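You operate a simulated robot arm through the tools that you are given. There is no shell and no other tool. Be economical: measure what you need, move in short steps, check, and stop when the job is done.

You run a simulated robot arm. Do the job below in one go: nothing can be reset, and whatever is moved stays where it is left.

JOB
Switch the bench meter off, wipe the dust off its top and the cup ring off the bench.
Fine: off before wiping; dust cloth back. Set down upright: dust cloth. What is to be rubbed or washed off counts as gone when no trace of it is left.

It is judged by the outcome, as a careful person would: the job done as asked, and still so three seconds after it is handed in. It fails if anything else is knocked over, pushed out of place, dropped, spilled or broken. Flat cloth is picked up by pressing the open fingertips on it (5 to 10 N) and closing them slowly along it; thin cloth reads only 2 to 8 mm in the jaws.

ROBOT AND FRAMES
A 7-joint arm with a two-finger parallel gripper, fixed in place. Base frame: the origin is at the foot of the arm, x ahead of it, y to its left, z up. Lengths are in mm, angles in degrees, forces in N, time in s.
With the tool pointing down near the work surface it reaches from about 100 to 880 mm from the base axis. Its first joint turns from -115.0 to 115.0 degrees. Payload 3.91 kg.
The tool frame sits at the grasp point between the pads (the TCP): z along the fingers, y along the line on which they close. The tips reach 30 mm beyond it. Largest opening 110 mm; finger width 20, thickness 10; the body of the gripper, 48 by 112 mm, starts 55 mm behind the TCP.
Orientation is that of the tool frame in the base frame, as a unit quaternion [w, x, y, z]. With the fingers straight down and closing along the base's y, the tool's x points along the base's -x, its y along +y and its z along -z.

CONTROLS
- The arm moves only by the tool move_arm. Its argument "motion" is a list of rows, each an object of numbers (a shift or turn left out is 0, a gripper value left out holds the last): "x", "y", "z": the shift along the base's x, y, z in cm; "rx", "ry", "rz": the turn, a rotation vector about the base's x, y, z in degrees; "claw": the finger opening in cm, from 0 to 11. In form: [{"x": .., "y": .., "z": .., "rx": .., "ry": .., "rz": .., "claw": ..}, ...]. A call has 1 to 8 rows; each row is the pose to reach, as a shift and turn from the pose commanded when the call began. Rows are played at 5 a second. More than 50 mm and 8.6 degrees between two rows, or a gripper value outside its range, and nothing of the call is played. A pose out of reach is approached as far as the arm can. The call stops where the force on the tool passes 40 N (or 10 N more than at its start, if that is more) or the arm is blocked; 0.2 s more then pass. Each finger travels about 153 mm/s and halts on what it meets, pressing with about 25 N; the grip force reading is that of the motor and also rises with nothing between the fingers. The clock runs only during rows and for 0.2 s after the last one: add rows that repeat a pose to give the fingers time. The reply holds the time, the measured pose of the TCP, the force on the tool along the base axes, the opening and the grip force, in the units named above and with some noise, with the torque about the TCP (base axes, N m) and any sound that the robot's microphone picked up, and new pictures: "pictures" is both (left out), scene, wrist or none.
- Cameras (640 x 400 px; columns grow to the right, rows downward): "scene" is fixed at [208.5, -645.5, 1530.7]; the picture's right is [0.86, -0.51, 0.00], its down [-0.25, -0.42, -0.87] and it looks along [0.45, 0.75, -0.49] (base axes); focal length 357 px, centre (320, 200). "wrist" rides on the gripper at [72, 17, -103] in the tool frame; the picture's right is [-0.23, 0.97, 0.00], its down [-0.76, -0.18, -0.62] and it looks along [-0.61, -0.14, 0.78] (tool axes); focal length 222 px, centre (320, 200). There is no depth. A picture from a camera that has moved, and an enlarged one, comes with that camera's place and axes in the base frame and with its lens. The place of the scene camera against the robot may be out by one fixed shift of up to 18 mm in any direction.
- raise_lower(by): slides the trunk up (or, below 0, down) by that many mm; the arm rides with it, the base frame stays. It gives what a move gives, with no picture.
- enlarge(camera, box): a new picture of the part [left, top, right, bottom] of that camera's present view, enlarged. No time passes.
- hand_in(): hands the job in; it is judged then, once.

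Go step by step. Nothing tells you positions but the pictures and the camera data: compare them with the known pose of the tool, close in by small moves and look again before you grip or let go. The budget is 120 turns and 200 pictures, counting those below and the enlarged ones. Unless the task says otherwise, let go and move clear before handing in, and close with one line.

The tools are called after ">>>" as name(argument=value, ...) on one line, values as JSON. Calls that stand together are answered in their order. move_arm: Moves the arm, as the interface text tells. Its arguments: {"type":"object","properties":{"motion":{"type":"array","items":{"type":"object","properties":{"x":{"type":"number"},"y":{"type":"number"},"z":{"type":"number"},"rx":{"type":"number"},"ry":{"type":"number"},"rz":{"type":"number"},"claw":{"type":"number"}}}},"pictures":{"type":"string","enum":["both","scene","wrist","none"]}},"required":["motion"]} The other tools are called the same way: raise_lower (by) slides the trunk up or down; enlarge (camera, box) takes an enlarged picture of a part of a camera's view; hand_in () hands the job in.

At the start:

```text
clock: 0.0
ee_pos: [546.3, -99.1, 1229.4]
ee_rot: [0.0, 0.0, 1.0, 0.0]
wrist_force: [0.0, -0.3, -0.1]
ft_torque: [0.04, 0.0, -0.04]
opening: 109.9
grip_force: 0.1
trunk travel left (down, up): [-850.0, 140.0]
```

scene: 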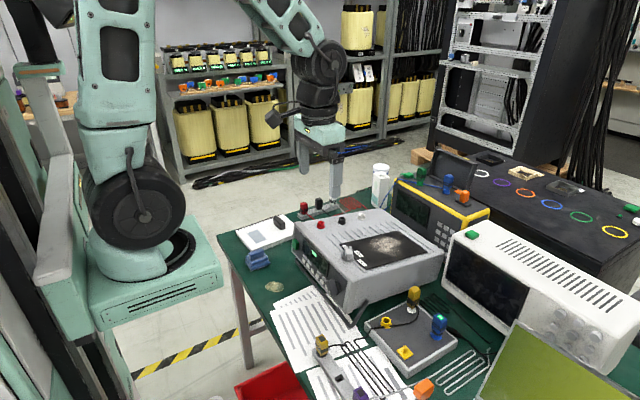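
wrist: 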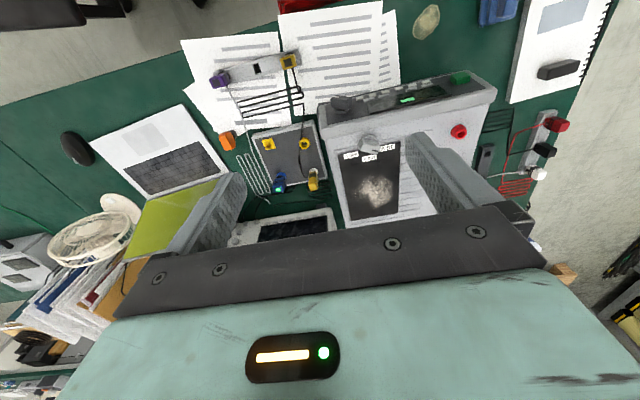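

I see a bench meter with a dusty dark patch on top, a ring-like stain near the papers, and other things crowding the bench. I'll enlarge to find the power switch, the cloth and the ring.

>>> enlarge(camera="scene", box=[220, 180, 460, 330])

>>> enlarge(camera="wrist", box=[300, 0, 620, 200])

>>> enlarge(camera="wrist", box=[0, 20, 340, 260])

>>> enlarge(camera="scene", box=[300, 270, 500, 400])

```text
2.67 times, centred on (340, 255) of scene
camera zoom: at [208.5, -645.5, 1530.7], right [0.86, -0.51, 0.0], down [-0.25, -0.42, -0.87], along [0.45, 0.75, -0.49], focal length 952 px, centre (267, 53)
```

zoom: 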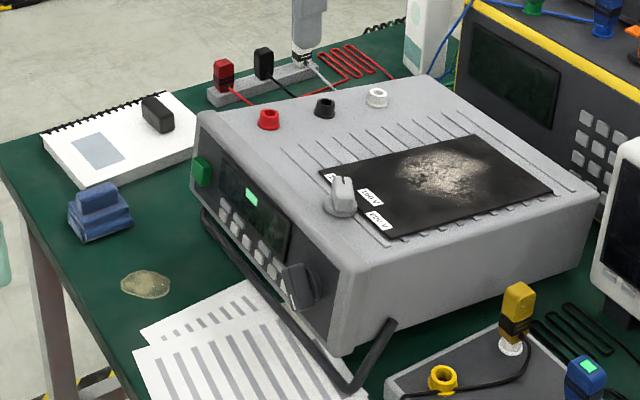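

```text
2.00 times, centred on (460, 100) of wrist
camera zoom: at [474.0, -82.6, 1333.5], right [0.23, 0.97, 0.0], down [0.76, -0.18, 0.62], along [0.61, -0.14, -0.78], focal length 444 px, centre (40, 400)
```

zoom: 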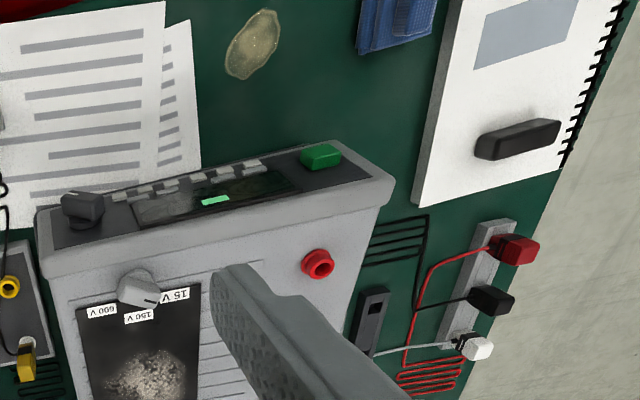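

```text
1.67 times, centred on (170, 140) of wrist
camera zoom: at [474.0, -82.6, 1333.5], right [0.23, 0.97, 0.0], down [0.76, -0.18, 0.62], along [0.61, -0.14, -0.78], focal length 370 px, centre (570, 300)
```

zoom: 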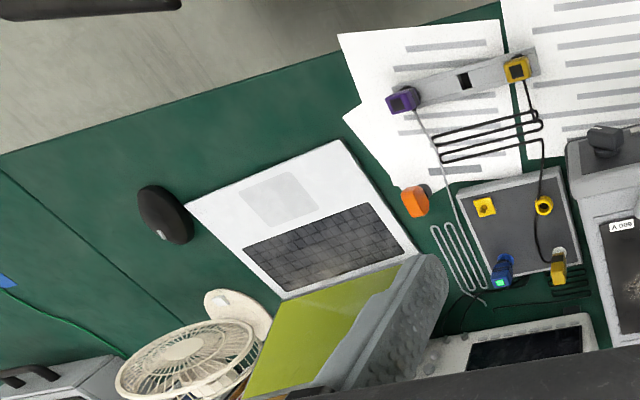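

```text
3.08 times, centred on (400, 335) of scene
camera zoom: at [208.5, -645.5, 1530.7], right [0.86, -0.51, 0.0], down [-0.25, -0.42, -0.87], along [0.45, 0.75, -0.49], focal length 1098 px, centre (74, -215)
```

zoom: 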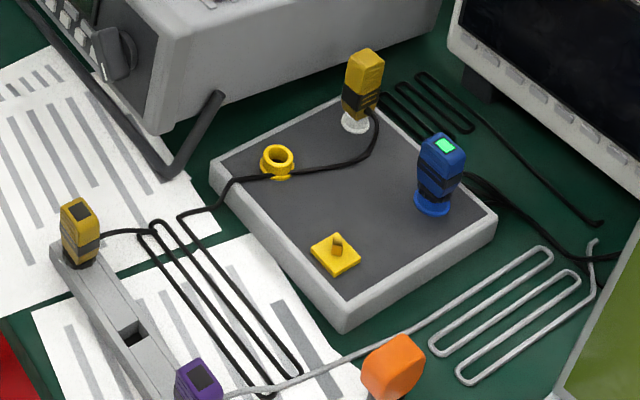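

The blue block by the notebook is probably the dust cloth at about (525, 255), the stain is at about (523, 129, 758), and the green button on the meter front is at about (613, 156, 868). I'll go closer for a look.

>>> move_arm(motion=[{"x": -0.9, "y": 3.7, "z": -2.8}, {"x": -1.8, "y": 7.4, "z": -5.6}, {"x": -2.7, "y": 11.1, "z": -8.4}, {"x": -3.6, "y": 14.8, "z": -11.2}, {"x": -4.5, "y": 18.5, "z": -14}, {"x": -5.4, "y": 22.2, "z": -16.8}, {"x": -6.3, "y": 25.9, "z": -19.6}, {"x": -7, "y": 29.4, "z": -22}])

```text
clock: 1.8
ee_pos: [474.4, 192.3, 1011.1]
ee_rot: [-0.001, 0.0, 1.0, 0.0]
wrist_force: [0.0, -1.3, -0.1]
ft_torque: [0.03, -0.01, -0.01]
opening: 109.9
grip_force: 0.1
trunk travel left (down, up): [-850.0, 140.0]
camera wrist: at [401.8, 208.7, 1114.3], right [0.23, 0.97, 0.0], down [0.76, -0.18, 0.62], along [0.61, -0.14, -0.78], focal length 222 px, centre (320, 200)
```

scene: 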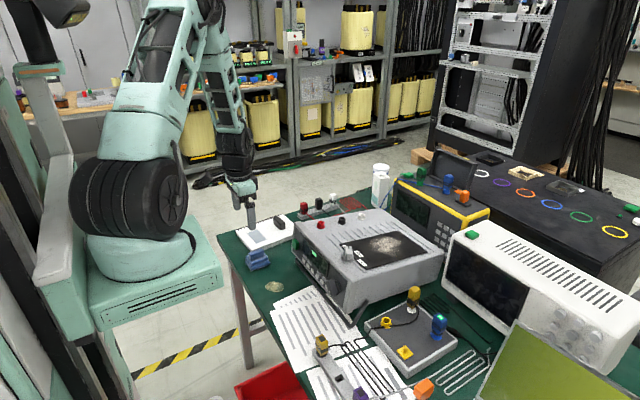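
wrist: 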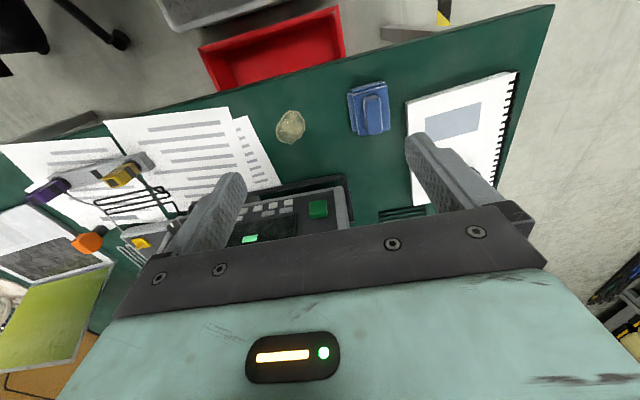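

>>> enlarge(camera="wrist", box=[240, 60, 430, 180])

>>> enlarge(camera="wrist", box=[230, 160, 390, 260])

>>> enlarge(camera="scene", box=[235, 200, 355, 300])

>>> enlarge(camera="scene", box=[330, 210, 450, 285])

```text
3.33 times, centred on (335, 120) of wrist
camera zoom: at [401.8, 208.7, 1114.3], right [0.23, 0.97, 0.0], down [0.76, -0.18, 0.62], along [0.61, -0.14, -0.78], focal length 740 px, centre (270, 467)
```

zoom: 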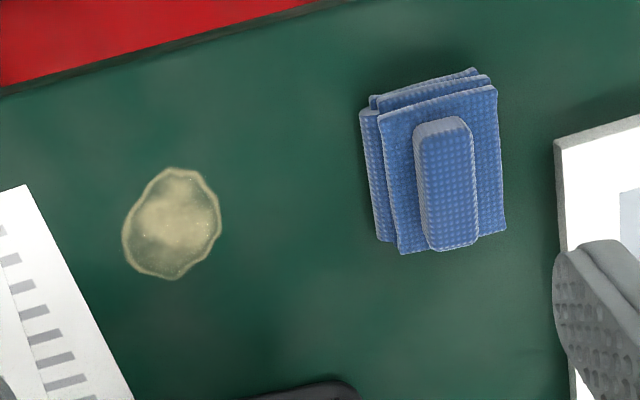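

```text
4.00 times, centred on (310, 210) of wrist
camera zoom: at [401.8, 208.7, 1114.3], right [0.23, 0.97, 0.0], down [0.76, -0.18, 0.62], along [0.61, -0.14, -0.78], focal length 888 px, centre (360, 160)
```

zoom: 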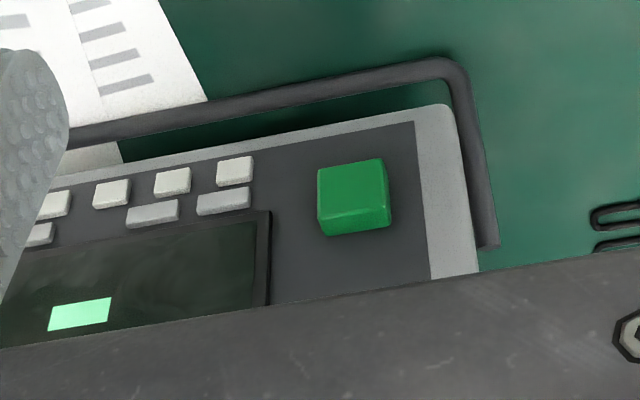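

```text
4.00 times, centred on (295, 250) of scene
camera zoom: at [208.5, -645.5, 1530.7], right [0.86, -0.51, 0.0], down [-0.25, -0.42, -0.87], along [0.45, 0.75, -0.49], focal length 1427 px, centre (420, 0)
```

zoom: 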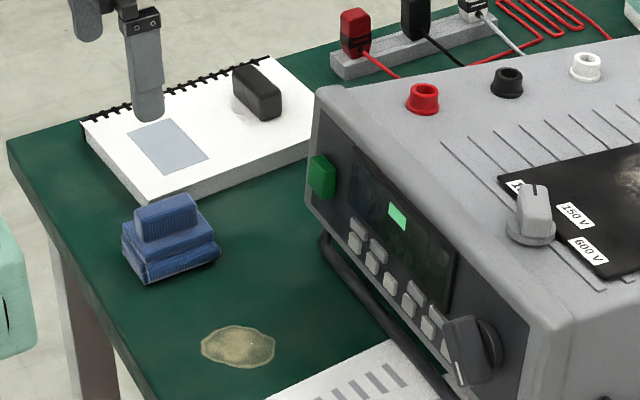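

```text
5.33 times, centred on (390, 248) of scene
camera zoom: at [208.5, -645.5, 1530.7], right [0.86, -0.51, 0.0], down [-0.25, -0.42, -0.87], along [0.45, 0.75, -0.49], focal length 1903 px, centre (-53, -53)
```

zoom: 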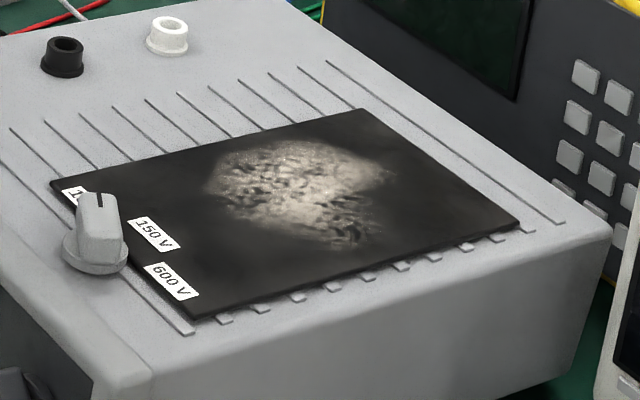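

The blue piece is a folded cloth with a grip block on top. The green button sits at about (614, 157, 862) on the front face, so I'll close the fingers and come in front of it.

>>> move_arm(motion=[{"x": 2, "y": -0.9, "z": -3.2, "claw": 0}, {"x": 4, "y": -1.8, "z": -6.5}, {"x": 6, "y": -2.7, "z": -9.7}, {"x": 8.5, "y": -3.5, "z": -12.9}, {"x": 8.5, "y": -3.5, "z": -12.9}])

```text
clock: 3.0
ee_pos: [561.7, 162.1, 879.7]
ee_rot: [0.001, -0.001, 1.0, 0.0]
wrist_force: [-0.1, 0.7, -1.0]
ft_torque: [-0.01, 0.02, 0.01]
opening: 0.0
grip_force: 24.9
trunk travel left (down, up): [-850.0, 140.0]
camera wrist: at [488.9, 176.7, 983.3], right [0.23, 0.97, 0.0], down [0.76, -0.18, 0.62], along [0.61, -0.14, -0.78], focal length 222 px, centre (320, 200)
```

scene: 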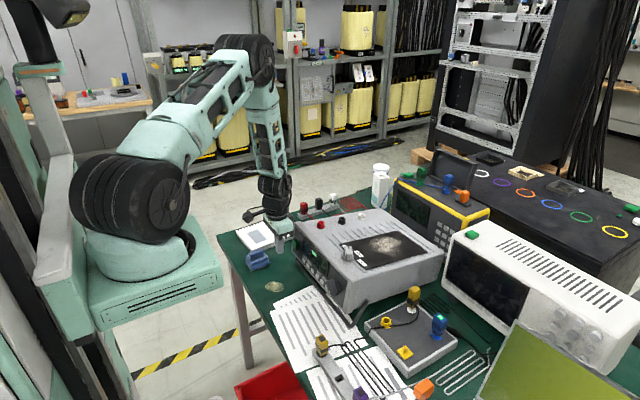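
wrist: 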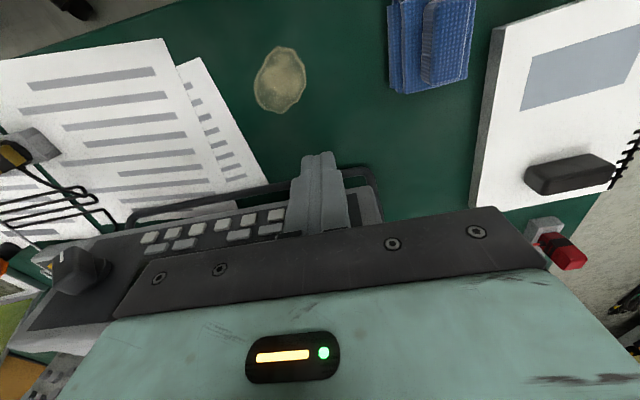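

The closed fingers are in front of the button. I'll push forward along x in small steps.

>>> move_arm(motion=[{"x": 1, "y": -0.4}, {"x": 2, "y": -0.4}, {"x": 2.4, "y": -0.4}, {"x": 2.7, "y": -0.4}, {"x": 3.0, "y": -0.4}], pictures="none")

```text
clock: 4.2
ee_pos: [591.7, 156.8, 880.2]
ee_rot: [0.001, 0.0, 1.0, 0.0]
wrist_force: [-0.4, -0.2, -0.1]
ft_torque: [-0.03, -0.01, -0.03]
opening: 0.0
grip_force: 25.0
trunk travel left (down, up): [-850.0, 140.0]
```

>>> move_arm(motion=[{"x": 0.3}, {"x": 0.6}, {"x": 0.8}, {"x": 1.0}, {"x": 1.2}], pictures="scene")

```text
clock: 5.4
ee_pos: [602.0, 155.8, 879.3]
ee_rot: [-0.002, -0.001, 1.0, -0.001]
wrist_force: [-9.3, 3.4, -2.2]
ft_torque: [0.05, 0.36, 0.02]
opening: 0.1
grip_force: 24.8
trunk travel left (down, up): [-850.0, 140.0]
heard: click
```

scene: 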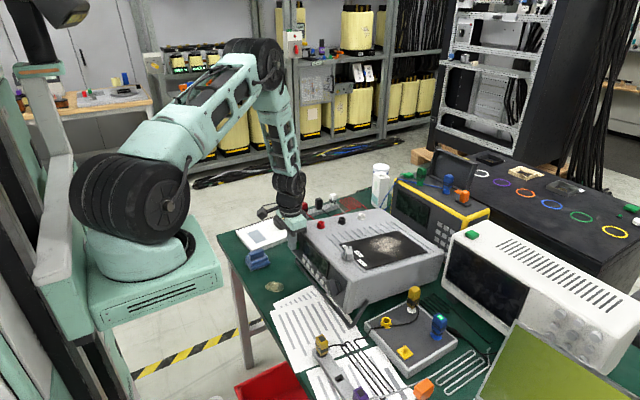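

A click was heard at contact. I'll back off and check the display.

>>> move_arm(motion=[{"x": -2}, {"x": -4}, {"x": -7}, {"x": -9, "z": 3}], pictures="wrist")

>>> enlarge(camera="scene", box=[235, 200, 355, 300])

```text
clock: 6.4
ee_pos: [515.3, 157.1, 908.2]
ee_rot: [0.0, 0.0, 1.0, 0.0]
wrist_force: [-0.3, 0.3, -0.7]
ft_torque: [0.01, 0.03, -0.02]
opening: 0.1
grip_force: 24.8
trunk travel left (down, up): [-850.0, 140.0]
camera wrist: at [442.6, 171.8, 1013.3], right [0.23, 0.97, 0.0], down [0.76, -0.18, 0.62], along [0.61, -0.14, -0.78], focal length 222 px, centre (320, 200)
```

wrist: 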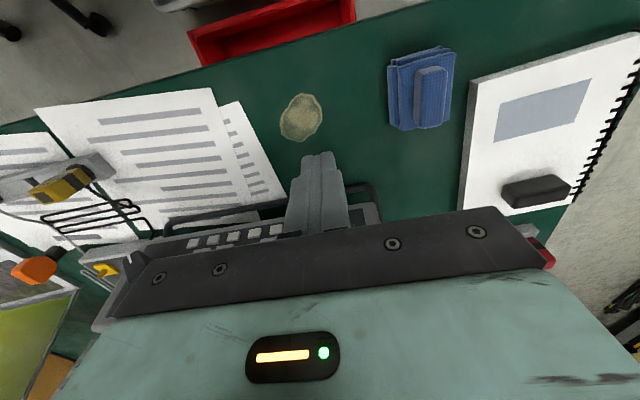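

```text
4.00 times, centred on (295, 250) of scene
camera zoom: at [208.5, -645.5, 1530.7], right [0.86, -0.51, 0.0], down [-0.25, -0.42, -0.87], along [0.45, 0.75, -0.49], focal length 1427 px, centre (420, 0)
```

zoom: 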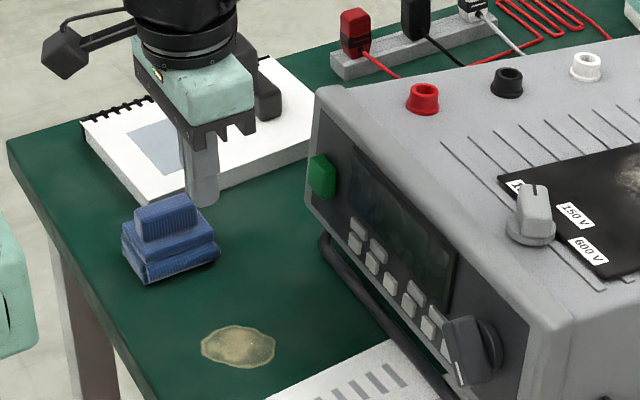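

The display is dark, so the meter is off. Next I'll measure the cloth's grip block more precisely.

>>> enlarge(camera="wrist", box=[370, 30, 480, 140])

```text
3.64 times, centred on (425, 85) of wrist
camera zoom: at [442.6, 171.8, 1013.3], right [0.23, 0.97, 0.0], down [0.76, -0.18, 0.62], along [0.61, -0.14, -0.78], focal length 808 px, centre (-62, 618)
```

zoom: 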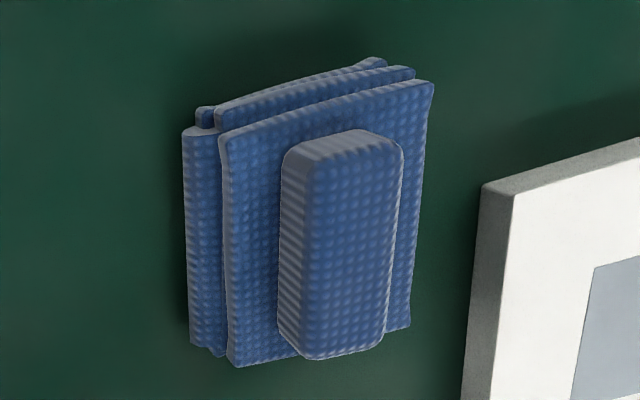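

The grip block's top centre is at about (521, 262, 793), with its long axis along x and about 20 mm wide in y. The bench is at about z=750. I'll move above the block with the fingers half open.

>>> move_arm(motion=[{"x": 0.2, "y": 4, "claw": 5.5}, {"x": 0.4, "y": 8}, {"x": 0.6, "y": 10.5}, {"x": 0.6, "y": 10.5, "z": -3}, {"x": 0.6, "y": 10.5, "z": -6}, {"x": 0.6, "y": 10.5, "z": -6}])

>>> enlarge(camera="scene", box=[225, 210, 325, 290])

```text
clock: 7.8
ee_pos: [520.6, 262.6, 850.9]
ee_rot: [0.0, 0.0, 1.0, 0.0]
wrist_force: [0.2, 0.6, 0.2]
ft_torque: [-0.03, 0.0, -0.01]
opening: 54.9
grip_force: 0.1
trunk travel left (down, up): [-850.0, 140.0]
camera wrist: at [447.3, 278.4, 954.1], right [0.23, 0.97, 0.0], down [0.76, -0.18, 0.62], along [0.61, -0.14, -0.78], focal length 222 px, centre (320, 200)
```

scene: 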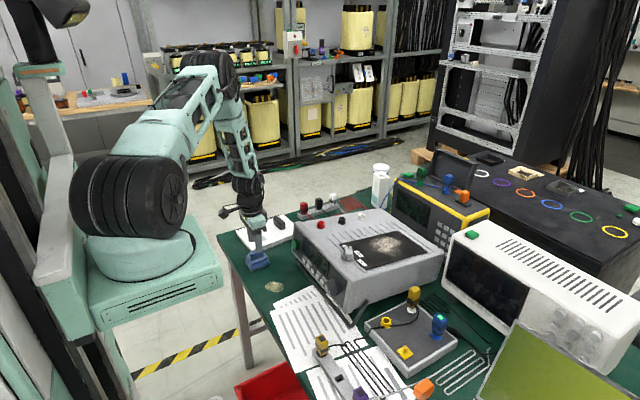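
wrist: 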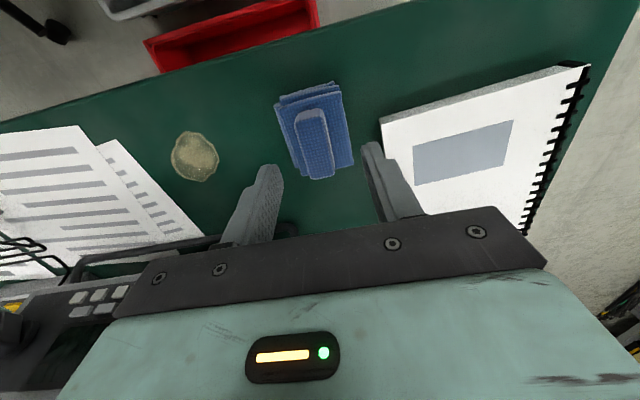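

```text
5.00 times, centred on (275, 250) of scene
camera zoom: at [208.5, -645.5, 1530.7], right [0.86, -0.51, 0.0], down [-0.25, -0.42, -0.87], along [0.45, 0.75, -0.49], focal length 1784 px, centre (545, -50)
```

zoom: 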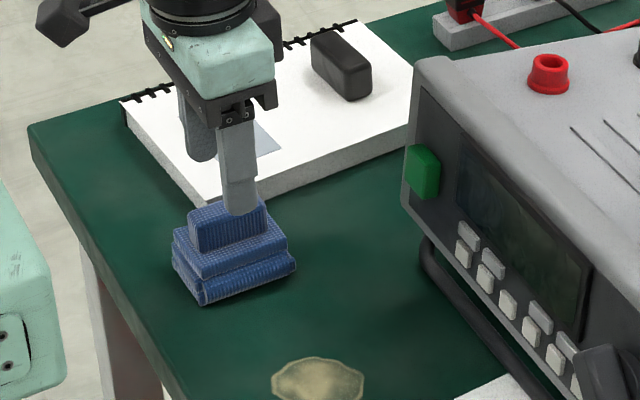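

The fingers straddle the block. I'll descend until the tips are beside the block, just above the pad, and close.

>>> move_arm(motion=[{"z": -2}, {"z": -3.5}, {"z": -4.5}, {"z": -4.5}])

>>> enlarge(camera="scene", box=[225, 210, 325, 290])

>>> enlarge(camera="wrist", box=[220, 50, 420, 210])

```text
clock: 8.7
ee_pos: [519.5, 264.9, 808.9]
ee_rot: [-0.001, -0.001, 1.0, 0.003]
wrist_force: [-5.8, -4.1, 28.8]
ft_torque: [-0.97, 0.14, -0.13]
opening: 57.2
grip_force: 2.5
trunk travel left (down, up): [-850.0, 140.0]
stopped in row 4: the force on the tool passed its limit at 43 N (the readings are from after the stop); the commanded pose is now the measured one
camera wrist: at [447.0, 279.9, 913.0], right [0.23, 0.97, 0.0], down [0.76, -0.18, 0.62], along [0.61, -0.14, -0.78], focal length 222 px, centre (320, 200)
```

scene: 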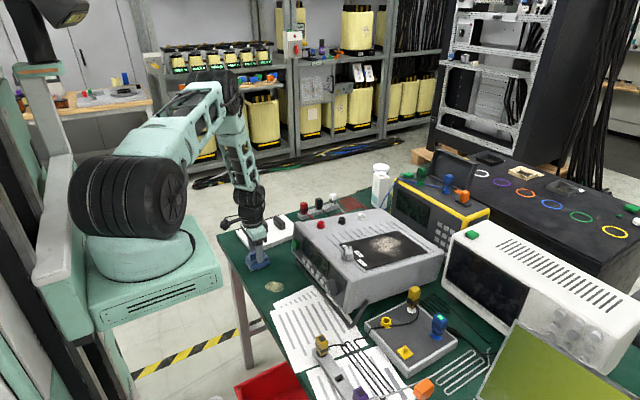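
wrist: 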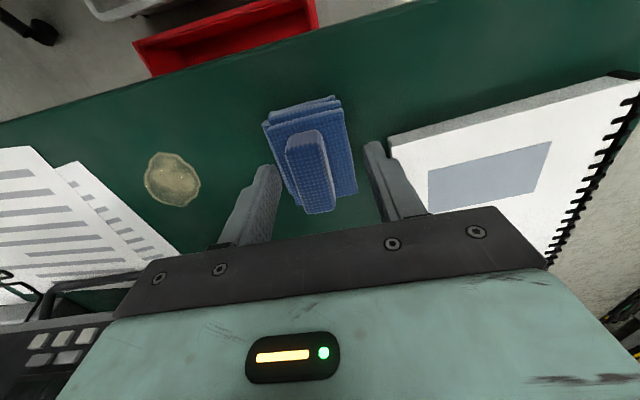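

```text
5.00 times, centred on (275, 250) of scene
camera zoom: at [208.5, -645.5, 1530.7], right [0.86, -0.51, 0.0], down [-0.25, -0.42, -0.87], along [0.45, 0.75, -0.49], focal length 1784 px, centre (545, -50)
```

zoom: 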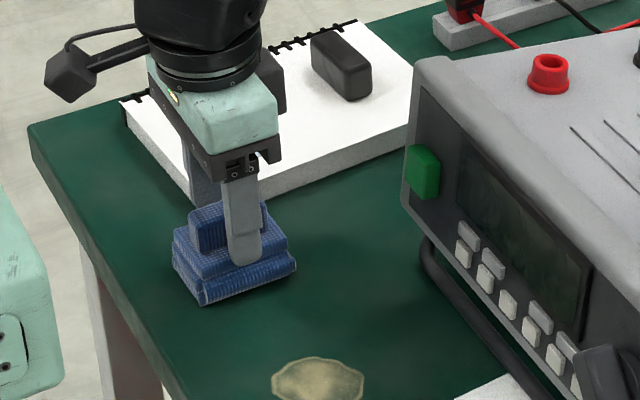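

```text
2.50 times, centred on (320, 130) of wrist
camera zoom: at [447.0, 279.9, 913.0], right [0.23, 0.97, 0.0], down [0.76, -0.18, 0.62], along [0.61, -0.14, -0.78], focal length 555 px, centre (320, 375)
```

zoom: 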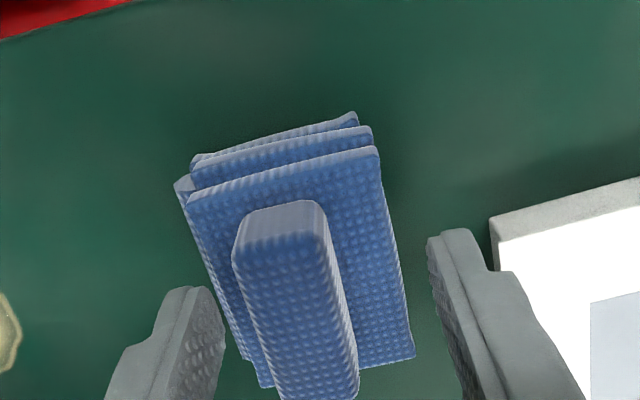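

The -y finger touched the pad top, so the tips are just at pad height. I'll lift 2 mm, recentre and close on the block.

>>> move_arm(motion=[{"z": 0.3}, {"y": -0.4, "z": 0.3}, {"y": -0.4, "z": 0.2, "claw": 3.5}, {"y": -0.4, "z": 0.2, "claw": 2.5}, {"y": -0.4, "z": 0.2, "claw": 1.5}, {"y": -0.4, "z": 0.2, "claw": 0.8}, {"y": -0.4, "z": 0.2, "claw": 0.8}])

>>> enlarge(camera="scene", box=[225, 210, 325, 290])

```text
clock: 10.3
ee_pos: [521.1, 261.4, 809.6]
ee_rot: [0.001, 0.0, 1.0, 0.002]
wrist_force: [2.1, 7.0, 18.2]
ft_torque: [0.14, -0.03, 0.03]
opening: 20.9
grip_force: 25.2
trunk travel left (down, up): [-850.0, 140.0]
camera wrist: at [447.7, 276.9, 913.4], right [0.23, 0.97, 0.0], down [0.76, -0.18, 0.62], along [0.61, -0.14, -0.78], focal length 222 px, centre (320, 200)
```

scene: 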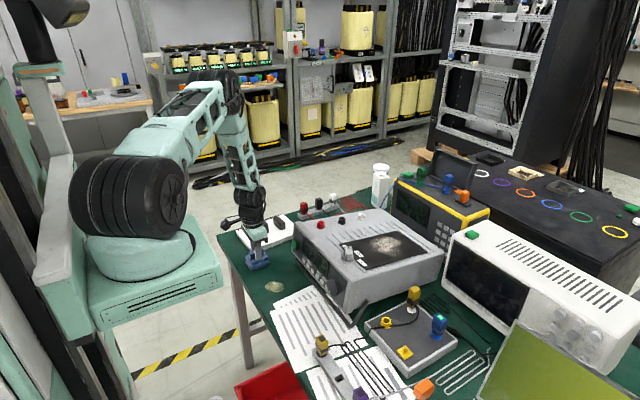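
wrist: 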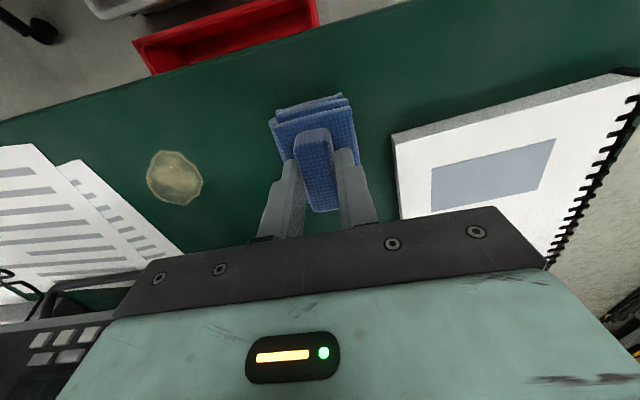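

```text
5.00 times, centred on (275, 250) of scene
camera zoom: at [208.5, -645.5, 1530.7], right [0.86, -0.51, 0.0], down [-0.25, -0.42, -0.87], along [0.45, 0.75, -0.49], focal length 1784 px, centre (545, -50)
```

zoom: 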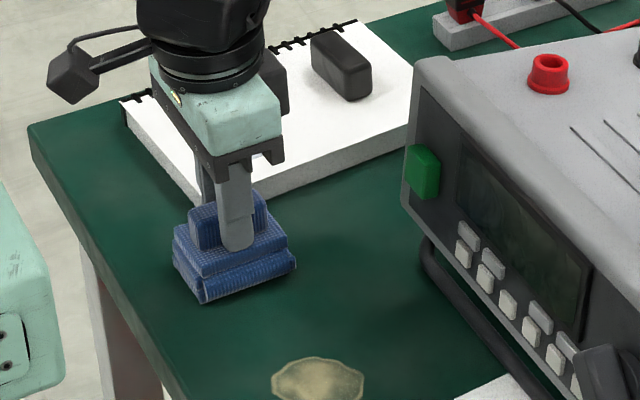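

The block is held at 20.9 mm. The cloth's home is TCP (521, 261), with its bottom about 59 mm below the TCP. I'll lift it straight up.

>>> move_arm(motion=[{"z": 2}, {"z": 5}, {"z": 10}, {"z": 15}, {"z": 20}])

>>> enlarge(camera="wrist", box=[220, 50, 420, 210])

```text
clock: 11.5
ee_pos: [518.7, 260.4, 1009.4]
ee_rot: [0.0, 0.0, 1.0, 0.001]
wrist_force: [0.3, -0.5, -0.9]
ft_torque: [0.02, -0.01, 0.01]
opening: 20.9
grip_force: 24.7
trunk travel left (down, up): [-850.0, 140.0]
camera wrist: at [446.3, 275.9, 1113.2], right [0.23, 0.97, 0.0], down [0.76, -0.18, 0.62], along [0.61, -0.14, -0.78], focal length 222 px, centre (320, 200)
```

scene: 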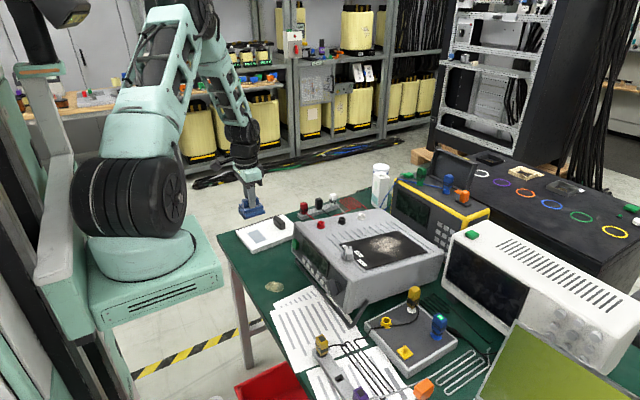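
wrist: 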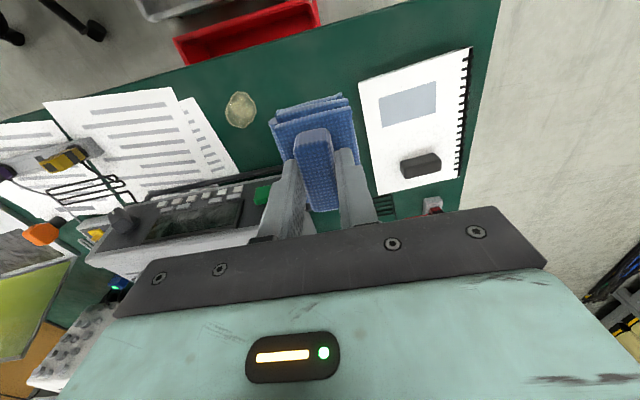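

```text
2.50 times, centred on (320, 130) of wrist
camera zoom: at [446.3, 275.9, 1113.2], right [0.23, 0.97, 0.0], down [0.76, -0.18, 0.62], along [0.61, -0.14, -0.78], focal length 555 px, centre (320, 375)
```

zoom: 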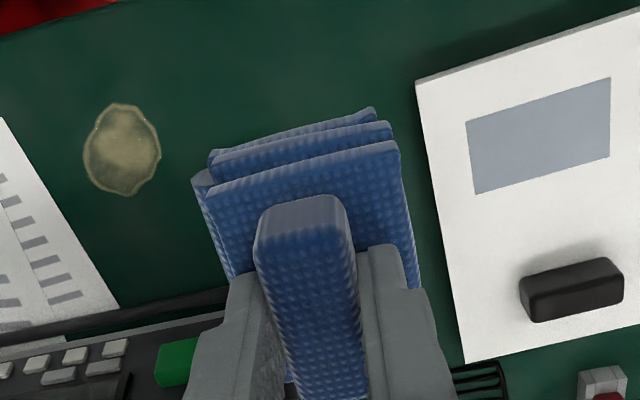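

The cloth is held rigidly. I'll travel above the meter's left side to view the dust patch beside the cloth.

>>> move_arm(motion=[{"x": 3, "y": -2.5, "z": 1}, {"x": 6.5, "y": -5, "z": 2}, {"x": 10, "y": -8, "z": 3}, {"x": 13.5, "y": -11, "z": 3}, {"x": 17, "y": -14, "z": 3}, {"x": 20, "y": -16, "z": 3}])

>>> enlarge(camera="wrist", box=[120, 60, 320, 220])

```text
clock: 12.9
ee_pos: [722.6, 98.3, 1039.6]
ee_rot: [0.0, -0.002, 1.0, 0.002]
wrist_force: [-0.1, -0.3, -1.0]
ft_torque: [-0.06, 0.03, -0.02]
opening: 21.0
grip_force: 24.6
trunk travel left (down, up): [-850.0, 140.0]
camera wrist: at [649.1, 114.3, 1143.1], right [0.23, 0.97, 0.0], down [0.76, -0.18, 0.62], along [0.61, -0.14, -0.78], focal length 222 px, centre (320, 200)
```

scene: 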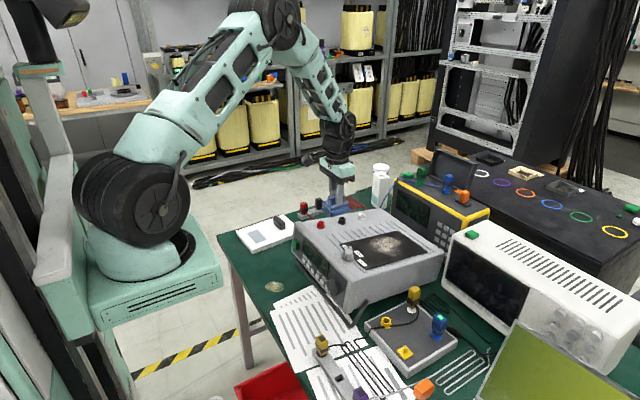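
wrist: 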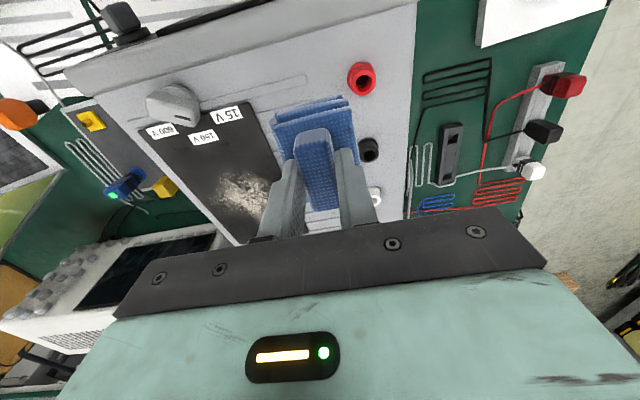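

```text
2.50 times, centred on (220, 140) of wrist
camera zoom: at [649.1, 114.3, 1143.1], right [0.23, 0.97, 0.0], down [0.76, -0.18, 0.62], along [0.61, -0.14, -0.78], focal length 555 px, centre (570, 350)
```

zoom: 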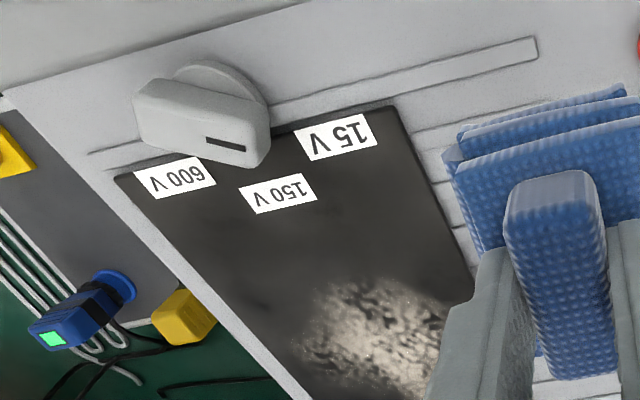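

The panel top is at about z=913, and the dust spans roughly x 762–850, y -89..10. The knob ends near x=705. I'll move above the dust centre and lower carefully.

>>> move_arm(motion=[{"x": 2.2, "y": -3.5}, {"x": 4.4, "y": -7}, {"x": 6.6, "y": -10.5}, {"x": 8.3, "y": -13.8}, {"x": 8.3, "y": -13.8, "z": -3}, {"x": 8.3, "y": -13.8, "z": -5.2}, {"x": 8.3, "y": -13.8, "z": -5.2}])

>>> enlarge(camera="scene", box=[320, 190, 460, 290])

```text
clock: 14.5
ee_pos: [804.8, -38.4, 985.8]
ee_rot: [0.002, 0.0, 1.0, 0.0]
wrist_force: [0.0, 0.0, -0.1]
ft_torque: [-0.01, -0.01, -0.02]
opening: 20.8
grip_force: 25.1
trunk travel left (down, up): [-850.0, 140.0]
camera wrist: at [731.8, -23.5, 1089.6], right [0.23, 0.97, 0.0], down [0.76, -0.18, 0.62], along [0.61, -0.14, -0.78], focal length 222 px, centre (320, 200)
```

scene: 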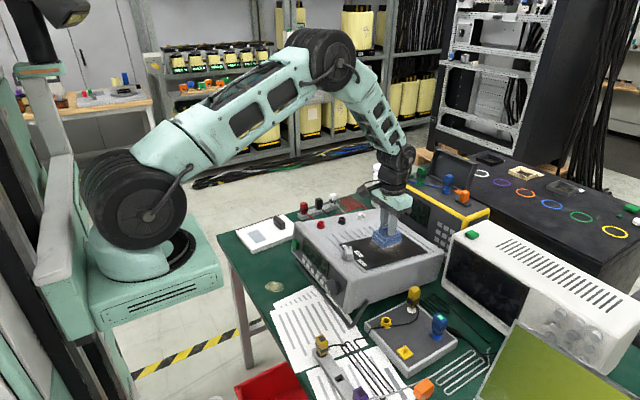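
wrist: 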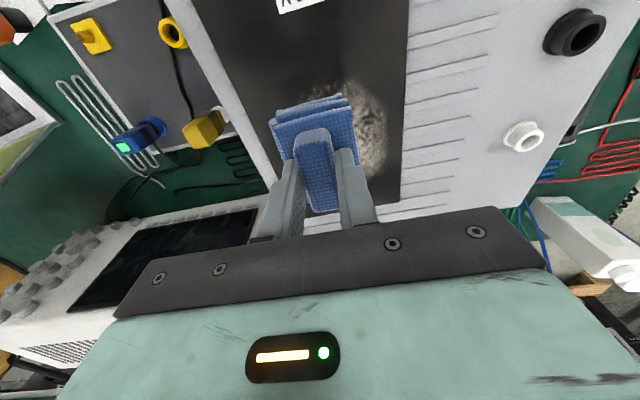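

```text
4.00 times, centred on (390, 240) of scene
camera zoom: at [208.5, -645.5, 1530.7], right [0.86, -0.51, 0.0], down [-0.25, -0.42, -0.87], along [0.45, 0.75, -0.49], focal length 1427 px, centre (40, 40)
```

zoom: 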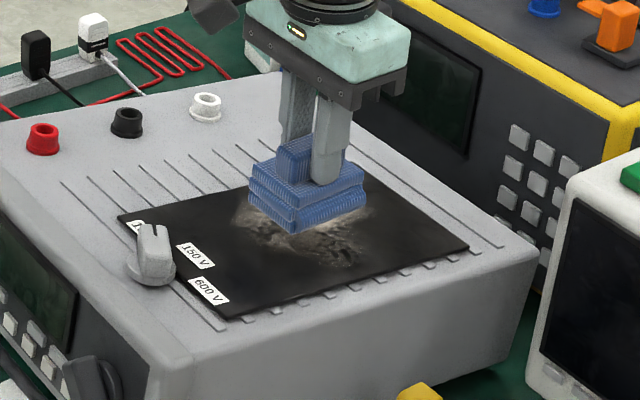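

The cloth is just above the dust. I'll lower it gently until contact.

>>> move_arm(motion=[{"z": -0.4}, {"z": -0.7}, {"z": -1.0}, {"z": -1.2}], pictures="none")

```text
clock: 15.5
ee_pos: [804.7, -37.1, 974.7]
ee_rot: [0.0, 0.0, 1.0, 0.001]
wrist_force: [0.0, 0.6, -0.6]
ft_torque: [0.01, -0.01, 0.01]
opening: 21.1
grip_force: 25.0
trunk travel left (down, up): [-850.0, 140.0]
```

>>> move_arm(motion=[{"z": -0.2}, {"z": -0.4}, {"z": -0.5}], pictures="none")

```text
clock: 16.3
ee_pos: [803.1, -37.8, 969.7]
ee_rot: [0.0, 0.0, 1.0, 0.0]
wrist_force: [-0.3, -0.4, 0.1]
ft_torque: [0.0, 0.0, -0.02]
opening: 20.9
grip_force: 25.6
trunk travel left (down, up): [-850.0, 140.0]
```

>>> move_arm(motion=[{"z": -0.2}, {"z": -0.4}, {"z": -0.6}], pictures="none")

```text
clock: 17.1
ee_pos: [803.9, -38.3, 965.0]
ee_rot: [0.001, 0.001, 1.0, 0.001]
wrist_force: [-1.0, -1.2, -0.7]
ft_torque: [0.0, -0.02, 0.01]
opening: 21.1
grip_force: 24.7
trunk travel left (down, up): [-850.0, 140.0]
```

>>> move_arm(motion=[{"z": -0.2}, {"z": -0.4}], pictures="none")

>>> enlarge(camera="scene", box=[320, 190, 460, 290])

```text
clock: 17.7
ee_pos: [803.1, -36.8, 959.8]
ee_rot: [0.0, 0.0, 1.0, 0.001]
wrist_force: [-0.9, -0.6, -1.5]
ft_torque: [0.0, 0.01, -0.03]
opening: 20.9
grip_force: 25.6
trunk travel left (down, up): [-850.0, 140.0]
```

```text
4.00 times, centred on (390, 240) of scene
camera zoom: at [208.5, -645.5, 1530.7], right [0.86, -0.51, 0.0], down [-0.25, -0.42, -0.87], along [0.45, 0.75, -0.49], focal length 1427 px, centre (40, 40)
```

zoom: 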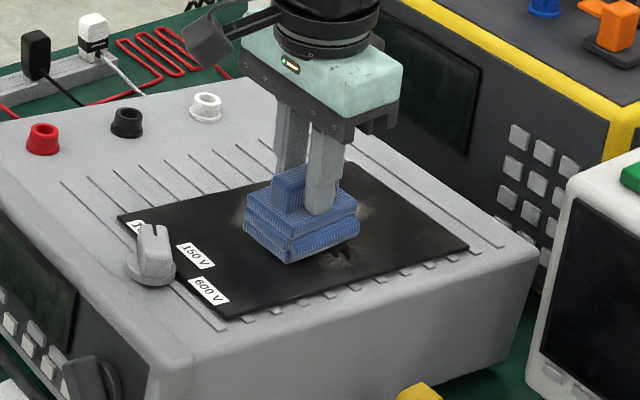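

Nearly touching; I'll continue down in 1–2 mm steps.

>>> move_arm(motion=[{"z": -0.15}, {"z": -0.3}, {"z": -0.4}], pictures="none")

```text
clock: 18.5
ee_pos: [803.4, -36.9, 956.9]
ee_rot: [0.001, 0.0, 1.0, 0.001]
wrist_force: [0.0, 0.6, 0.0]
ft_torque: [0.02, 0.0, -0.02]
opening: 21.0
grip_force: 25.0
trunk travel left (down, up): [-850.0, 140.0]
```

>>> move_arm(motion=[{"z": -0.15}, {"z": -0.3}, {"z": -0.4}], pictures="none")

```text
clock: 19.3
ee_pos: [804.8, -37.5, 953.9]
ee_rot: [0.002, 0.0, 1.0, 0.003]
wrist_force: [-0.1, -0.2, 24.3]
ft_torque: [-0.11, 0.87, 0.0]
opening: 21.1
grip_force: 25.4
trunk travel left (down, up): [-850.0, 140.0]
```

Contact is at TCP z≈954. I'll wipe back and forth along y over the patch at slightly lower pressure.

>>> move_arm(motion=[{"y": 1.5, "z": 0.04}, {"y": 3.5, "z": 0.04}, {"y": 1, "z": 0.04}, {"y": -1.5, "z": 0.04}, {"y": -4, "z": 0.04}, {"y": -1.5, "z": 0.04}, {"y": 0, "z": 0.04}], pictures="scene")

>>> enlarge(camera="scene", box=[320, 190, 460, 290])

```text
clock: 20.4
ee_pos: [806.2, -45.6, 953.5]
ee_rot: [0.004, -0.001, 1.0, 0.003]
wrist_force: [-1.4, -2.2, 12.3]
ft_torque: [-0.35, 0.51, 0.06]
opening: 21.2
grip_force: 24.7
trunk travel left (down, up): [-850.0, 140.0]
stopped in row 5: the force on the tool passed its limit at 41 N (the readings are from after the stop); the commanded pose is now the measured one
```

scene: 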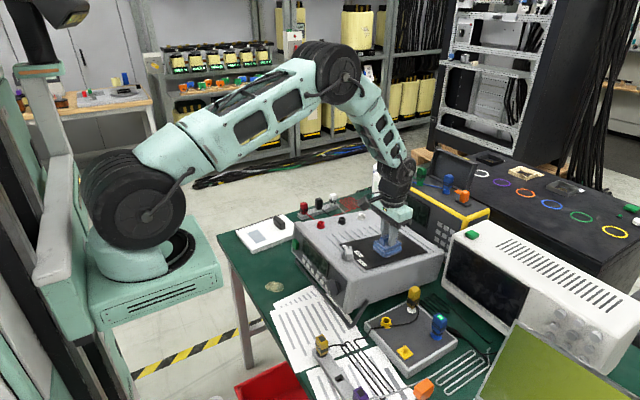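

```text
4.00 times, centred on (390, 240) of scene
camera zoom: at [208.5, -645.5, 1530.7], right [0.86, -0.51, 0.0], down [-0.25, -0.42, -0.87], along [0.45, 0.75, -0.49], focal length 1427 px, centre (40, 40)
```

zoom: 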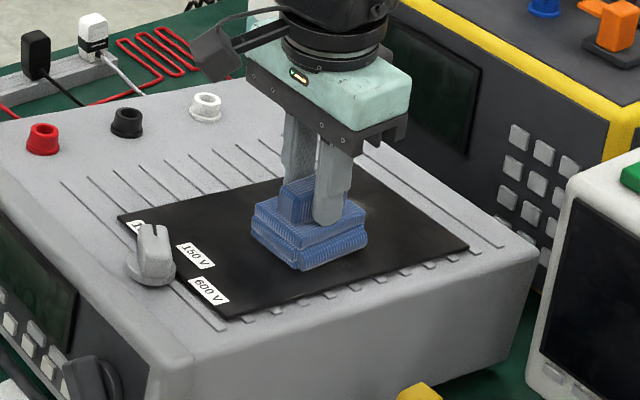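

The dust is coming off, but the press was too strong for fast strokes. I'll continue with slower, lighter strokes.

>>> move_arm(motion=[{"y": -0.8, "z": 0.05}, {"y": -1.6, "z": 0.05}, {"y": -2.4, "z": 0.05}, {"y": -3.2, "z": 0.05}, {"y": -3.2, "x": 1, "z": 0.05}, {"y": -3.2, "x": 2, "z": 0.05}, {"y": -2, "x": 2.5, "z": 0.05}, {"y": -1, "x": 2.5, "z": 0.05}], pictures="none")

```text
clock: 22.2
ee_pos: [830.9, -55.6, 953.7]
ee_rot: [0.002, 0.0, 1.0, 0.004]
wrist_force: [-0.1, 0.0, -1.4]
ft_torque: [0.02, 0.0, 0.01]
opening: 21.0
grip_force: 24.8
trunk travel left (down, up): [-850.0, 140.0]
```

>>> move_arm(motion=[{"z": -0.1}, {"z": -0.15}, {"z": -0.15}], pictures="none")

>>> enlarge(camera="scene", box=[330, 210, 450, 285])

```text
clock: 23.0
ee_pos: [830.1, -55.1, 952.2]
ee_rot: [0.003, -0.001, 1.0, 0.004]
wrist_force: [0.4, 0.3, -0.6]
ft_torque: [-0.01, 0.0, 0.0]
opening: 20.8
grip_force: 25.0
trunk travel left (down, up): [-850.0, 140.0]
```

```text
5.33 times, centred on (390, 248) of scene
camera zoom: at [208.5, -645.5, 1530.7], right [0.86, -0.51, 0.0], down [-0.25, -0.42, -0.87], along [0.45, 0.75, -0.49], focal length 1903 px, centre (-53, -53)
```

zoom: 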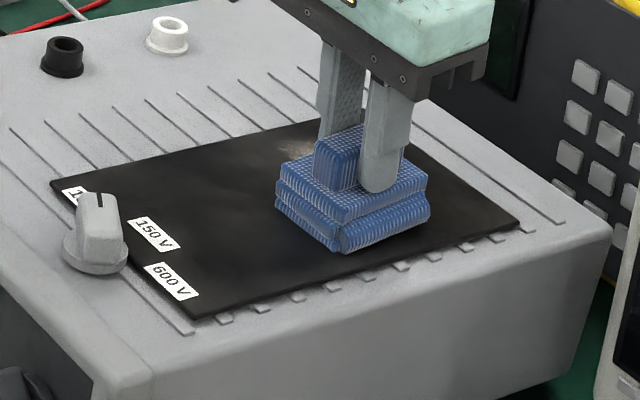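

The meter top slopes down away from the robot, and some dust remains at the far-left corner. I'll lower to contact here to learn the slope.

>>> move_arm(motion=[{"z": -0.1}, {"z": -0.15}, {"z": -0.2}, {"z": -0.25}, {"z": -0.3}], pictures="none")

```text
clock: 24.2
ee_pos: [830.4, -54.3, 951.6]
ee_rot: [0.004, -0.001, 1.0, 0.004]
wrist_force: [0.7, 1.7, 16.3]
ft_torque: [-0.19, 0.53, -0.03]
opening: 20.9
grip_force: 24.9
trunk travel left (down, up): [-850.0, 140.0]
```

The slope is roughly 4–5°. I'll tilt the tool to match, move toward the remaining dust at (840, -5) and press lightly.

>>> move_arm(motion=[{"z": 0.4, "ry": 2}, {"z": 0.4, "ry": 4.5}, {"x": 0.3, "y": 2, "z": 0.3, "ry": 4.5}, {"x": 0.3, "y": 2, "z": 0.1, "ry": 4.5}, {"x": 0.3, "y": 2, "z": 0, "ry": 4.5}, {"x": 0.3, "y": 2, "z": -0.1, "ry": 4.5}], pictures="none")

```text
clock: 25.6
ee_pos: [833.1, -35.3, 948.2]
ee_rot: [-0.038, 0.0, 0.999, 0.005]
wrist_force: [-0.7, -0.4, 2.3]
ft_torque: [-0.08, 0.16, 0.0]
opening: 20.8
grip_force: 25.0
trunk travel left (down, up): [-850.0, 140.0]
```

>>> move_arm(motion=[{"z": -0.06}, {"y": 1, "z": -0.06}, {"y": 2, "z": -0.06}, {"y": 3, "z": -0.06}, {"y": 4, "z": -0.06}, {"x": 0.7, "y": 4, "z": -0.1}, {"x": 0.7, "y": 3, "z": -0.1}, {"x": 0.7, "y": 2, "z": -0.1}], pictures="none")

>>> enlarge(camera="scene", box=[330, 210, 450, 285])

```text
clock: 27.4
ee_pos: [839.2, -15.1, 947.4]
ee_rot: [-0.037, 0.0, 0.999, 0.003]
wrist_force: [0.0, 0.1, 2.3]
ft_torque: [-0.07, 0.05, -0.01]
opening: 20.8
grip_force: 25.5
trunk travel left (down, up): [-850.0, 140.0]
```

```text
5.33 times, centred on (390, 248) of scene
camera zoom: at [208.5, -645.5, 1530.7], right [0.86, -0.51, 0.0], down [-0.25, -0.42, -0.87], along [0.45, 0.75, -0.49], focal length 1903 px, centre (-53, -53)
```

zoom: 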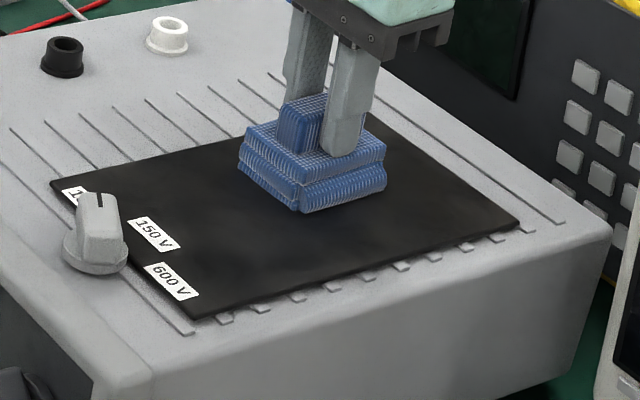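

The visible panel is clean. One more careful light pass over the whole patch along the slope, then I'll lift and inspect.

>>> move_arm(motion=[{"y": -1.5, "z": -0.04}, {"y": -3, "z": -0.04}, {"y": -4.5, "z": -0.04}, {"x": -1.5, "y": -4.5, "z": 0.09}, {"x": -3, "y": -4.5, "z": 0.22}, {"x": -3, "y": -3, "z": 0.22}, {"x": -3, "y": -1.5, "z": 0.22}, {"x": -3, "y": 0.5, "z": 0.22}], pictures="none")

>>> move_arm(motion=[{"x": -1.5, "z": 0.13}, {"x": -2.5, "z": 0.22}, {"x": -2.5, "y": -1.5, "z": 0.22}, {"x": -2.5, "y": -3, "z": 0.22}, {"x": -2.5, "y": -4.5, "z": 0.22}, {"x": -2.5, "y": -4.5, "z": 3}, {"x": -3.5, "y": -4.5, "z": 7}, {"x": -8, "y": -4.5, "z": 7}])

>>> enlarge(camera="scene", box=[330, 210, 450, 285])

```text
clock: 29.2
ee_pos: [811.3, -11.1, 950.4]
ee_rot: [-0.035, 0.0, 0.999, 0.004]
wrist_force: [6.0, -11.6, 34.8]
ft_torque: [-0.71, 1.07, 0.44]
opening: 21.2
grip_force: 24.6
trunk travel left (down, up): [-850.0, 140.0]
```

```text
clock: 31.0
ee_pos: [729.1, -56.4, 1018.6]
ee_rot: [-0.039, -0.001, 0.999, 0.004]
wrist_force: [0.8, -0.2, -1.2]
ft_torque: [-0.02, 0.0, 0.01]
opening: 20.8
grip_force: 24.7
trunk travel left (down, up): [-850.0, 140.0]
camera wrist: at [664.1, -41.4, 1127.7], right [0.23, 0.97, -0.01], down [0.81, -0.18, 0.56], along [0.55, -0.14, -0.83], focal length 222 px, centre (320, 200)
```

scene: 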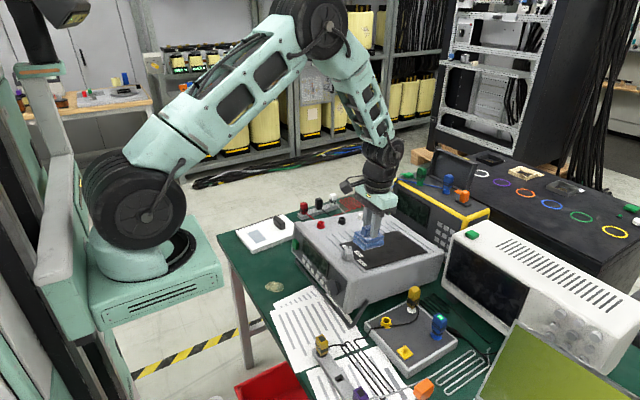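
wrist: 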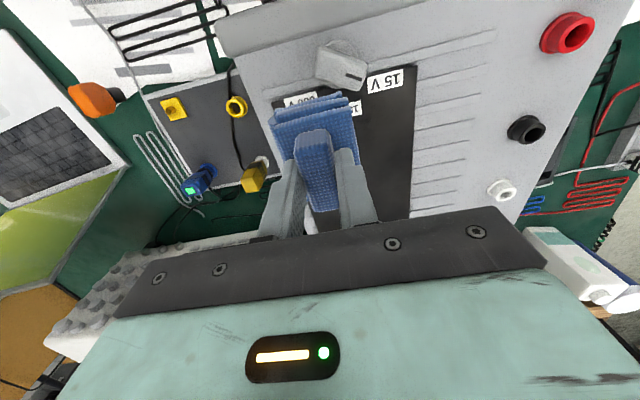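

```text
5.33 times, centred on (390, 248) of scene
camera zoom: at [208.5, -645.5, 1530.7], right [0.86, -0.51, 0.0], down [-0.25, -0.42, -0.87], along [0.45, 0.75, -0.49], focal length 1903 px, centre (-53, -53)
```

zoom: 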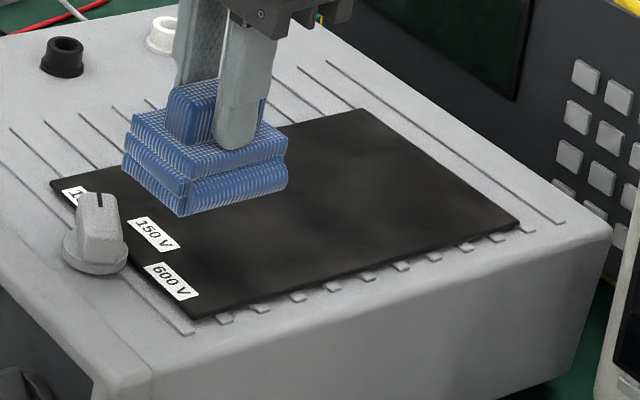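

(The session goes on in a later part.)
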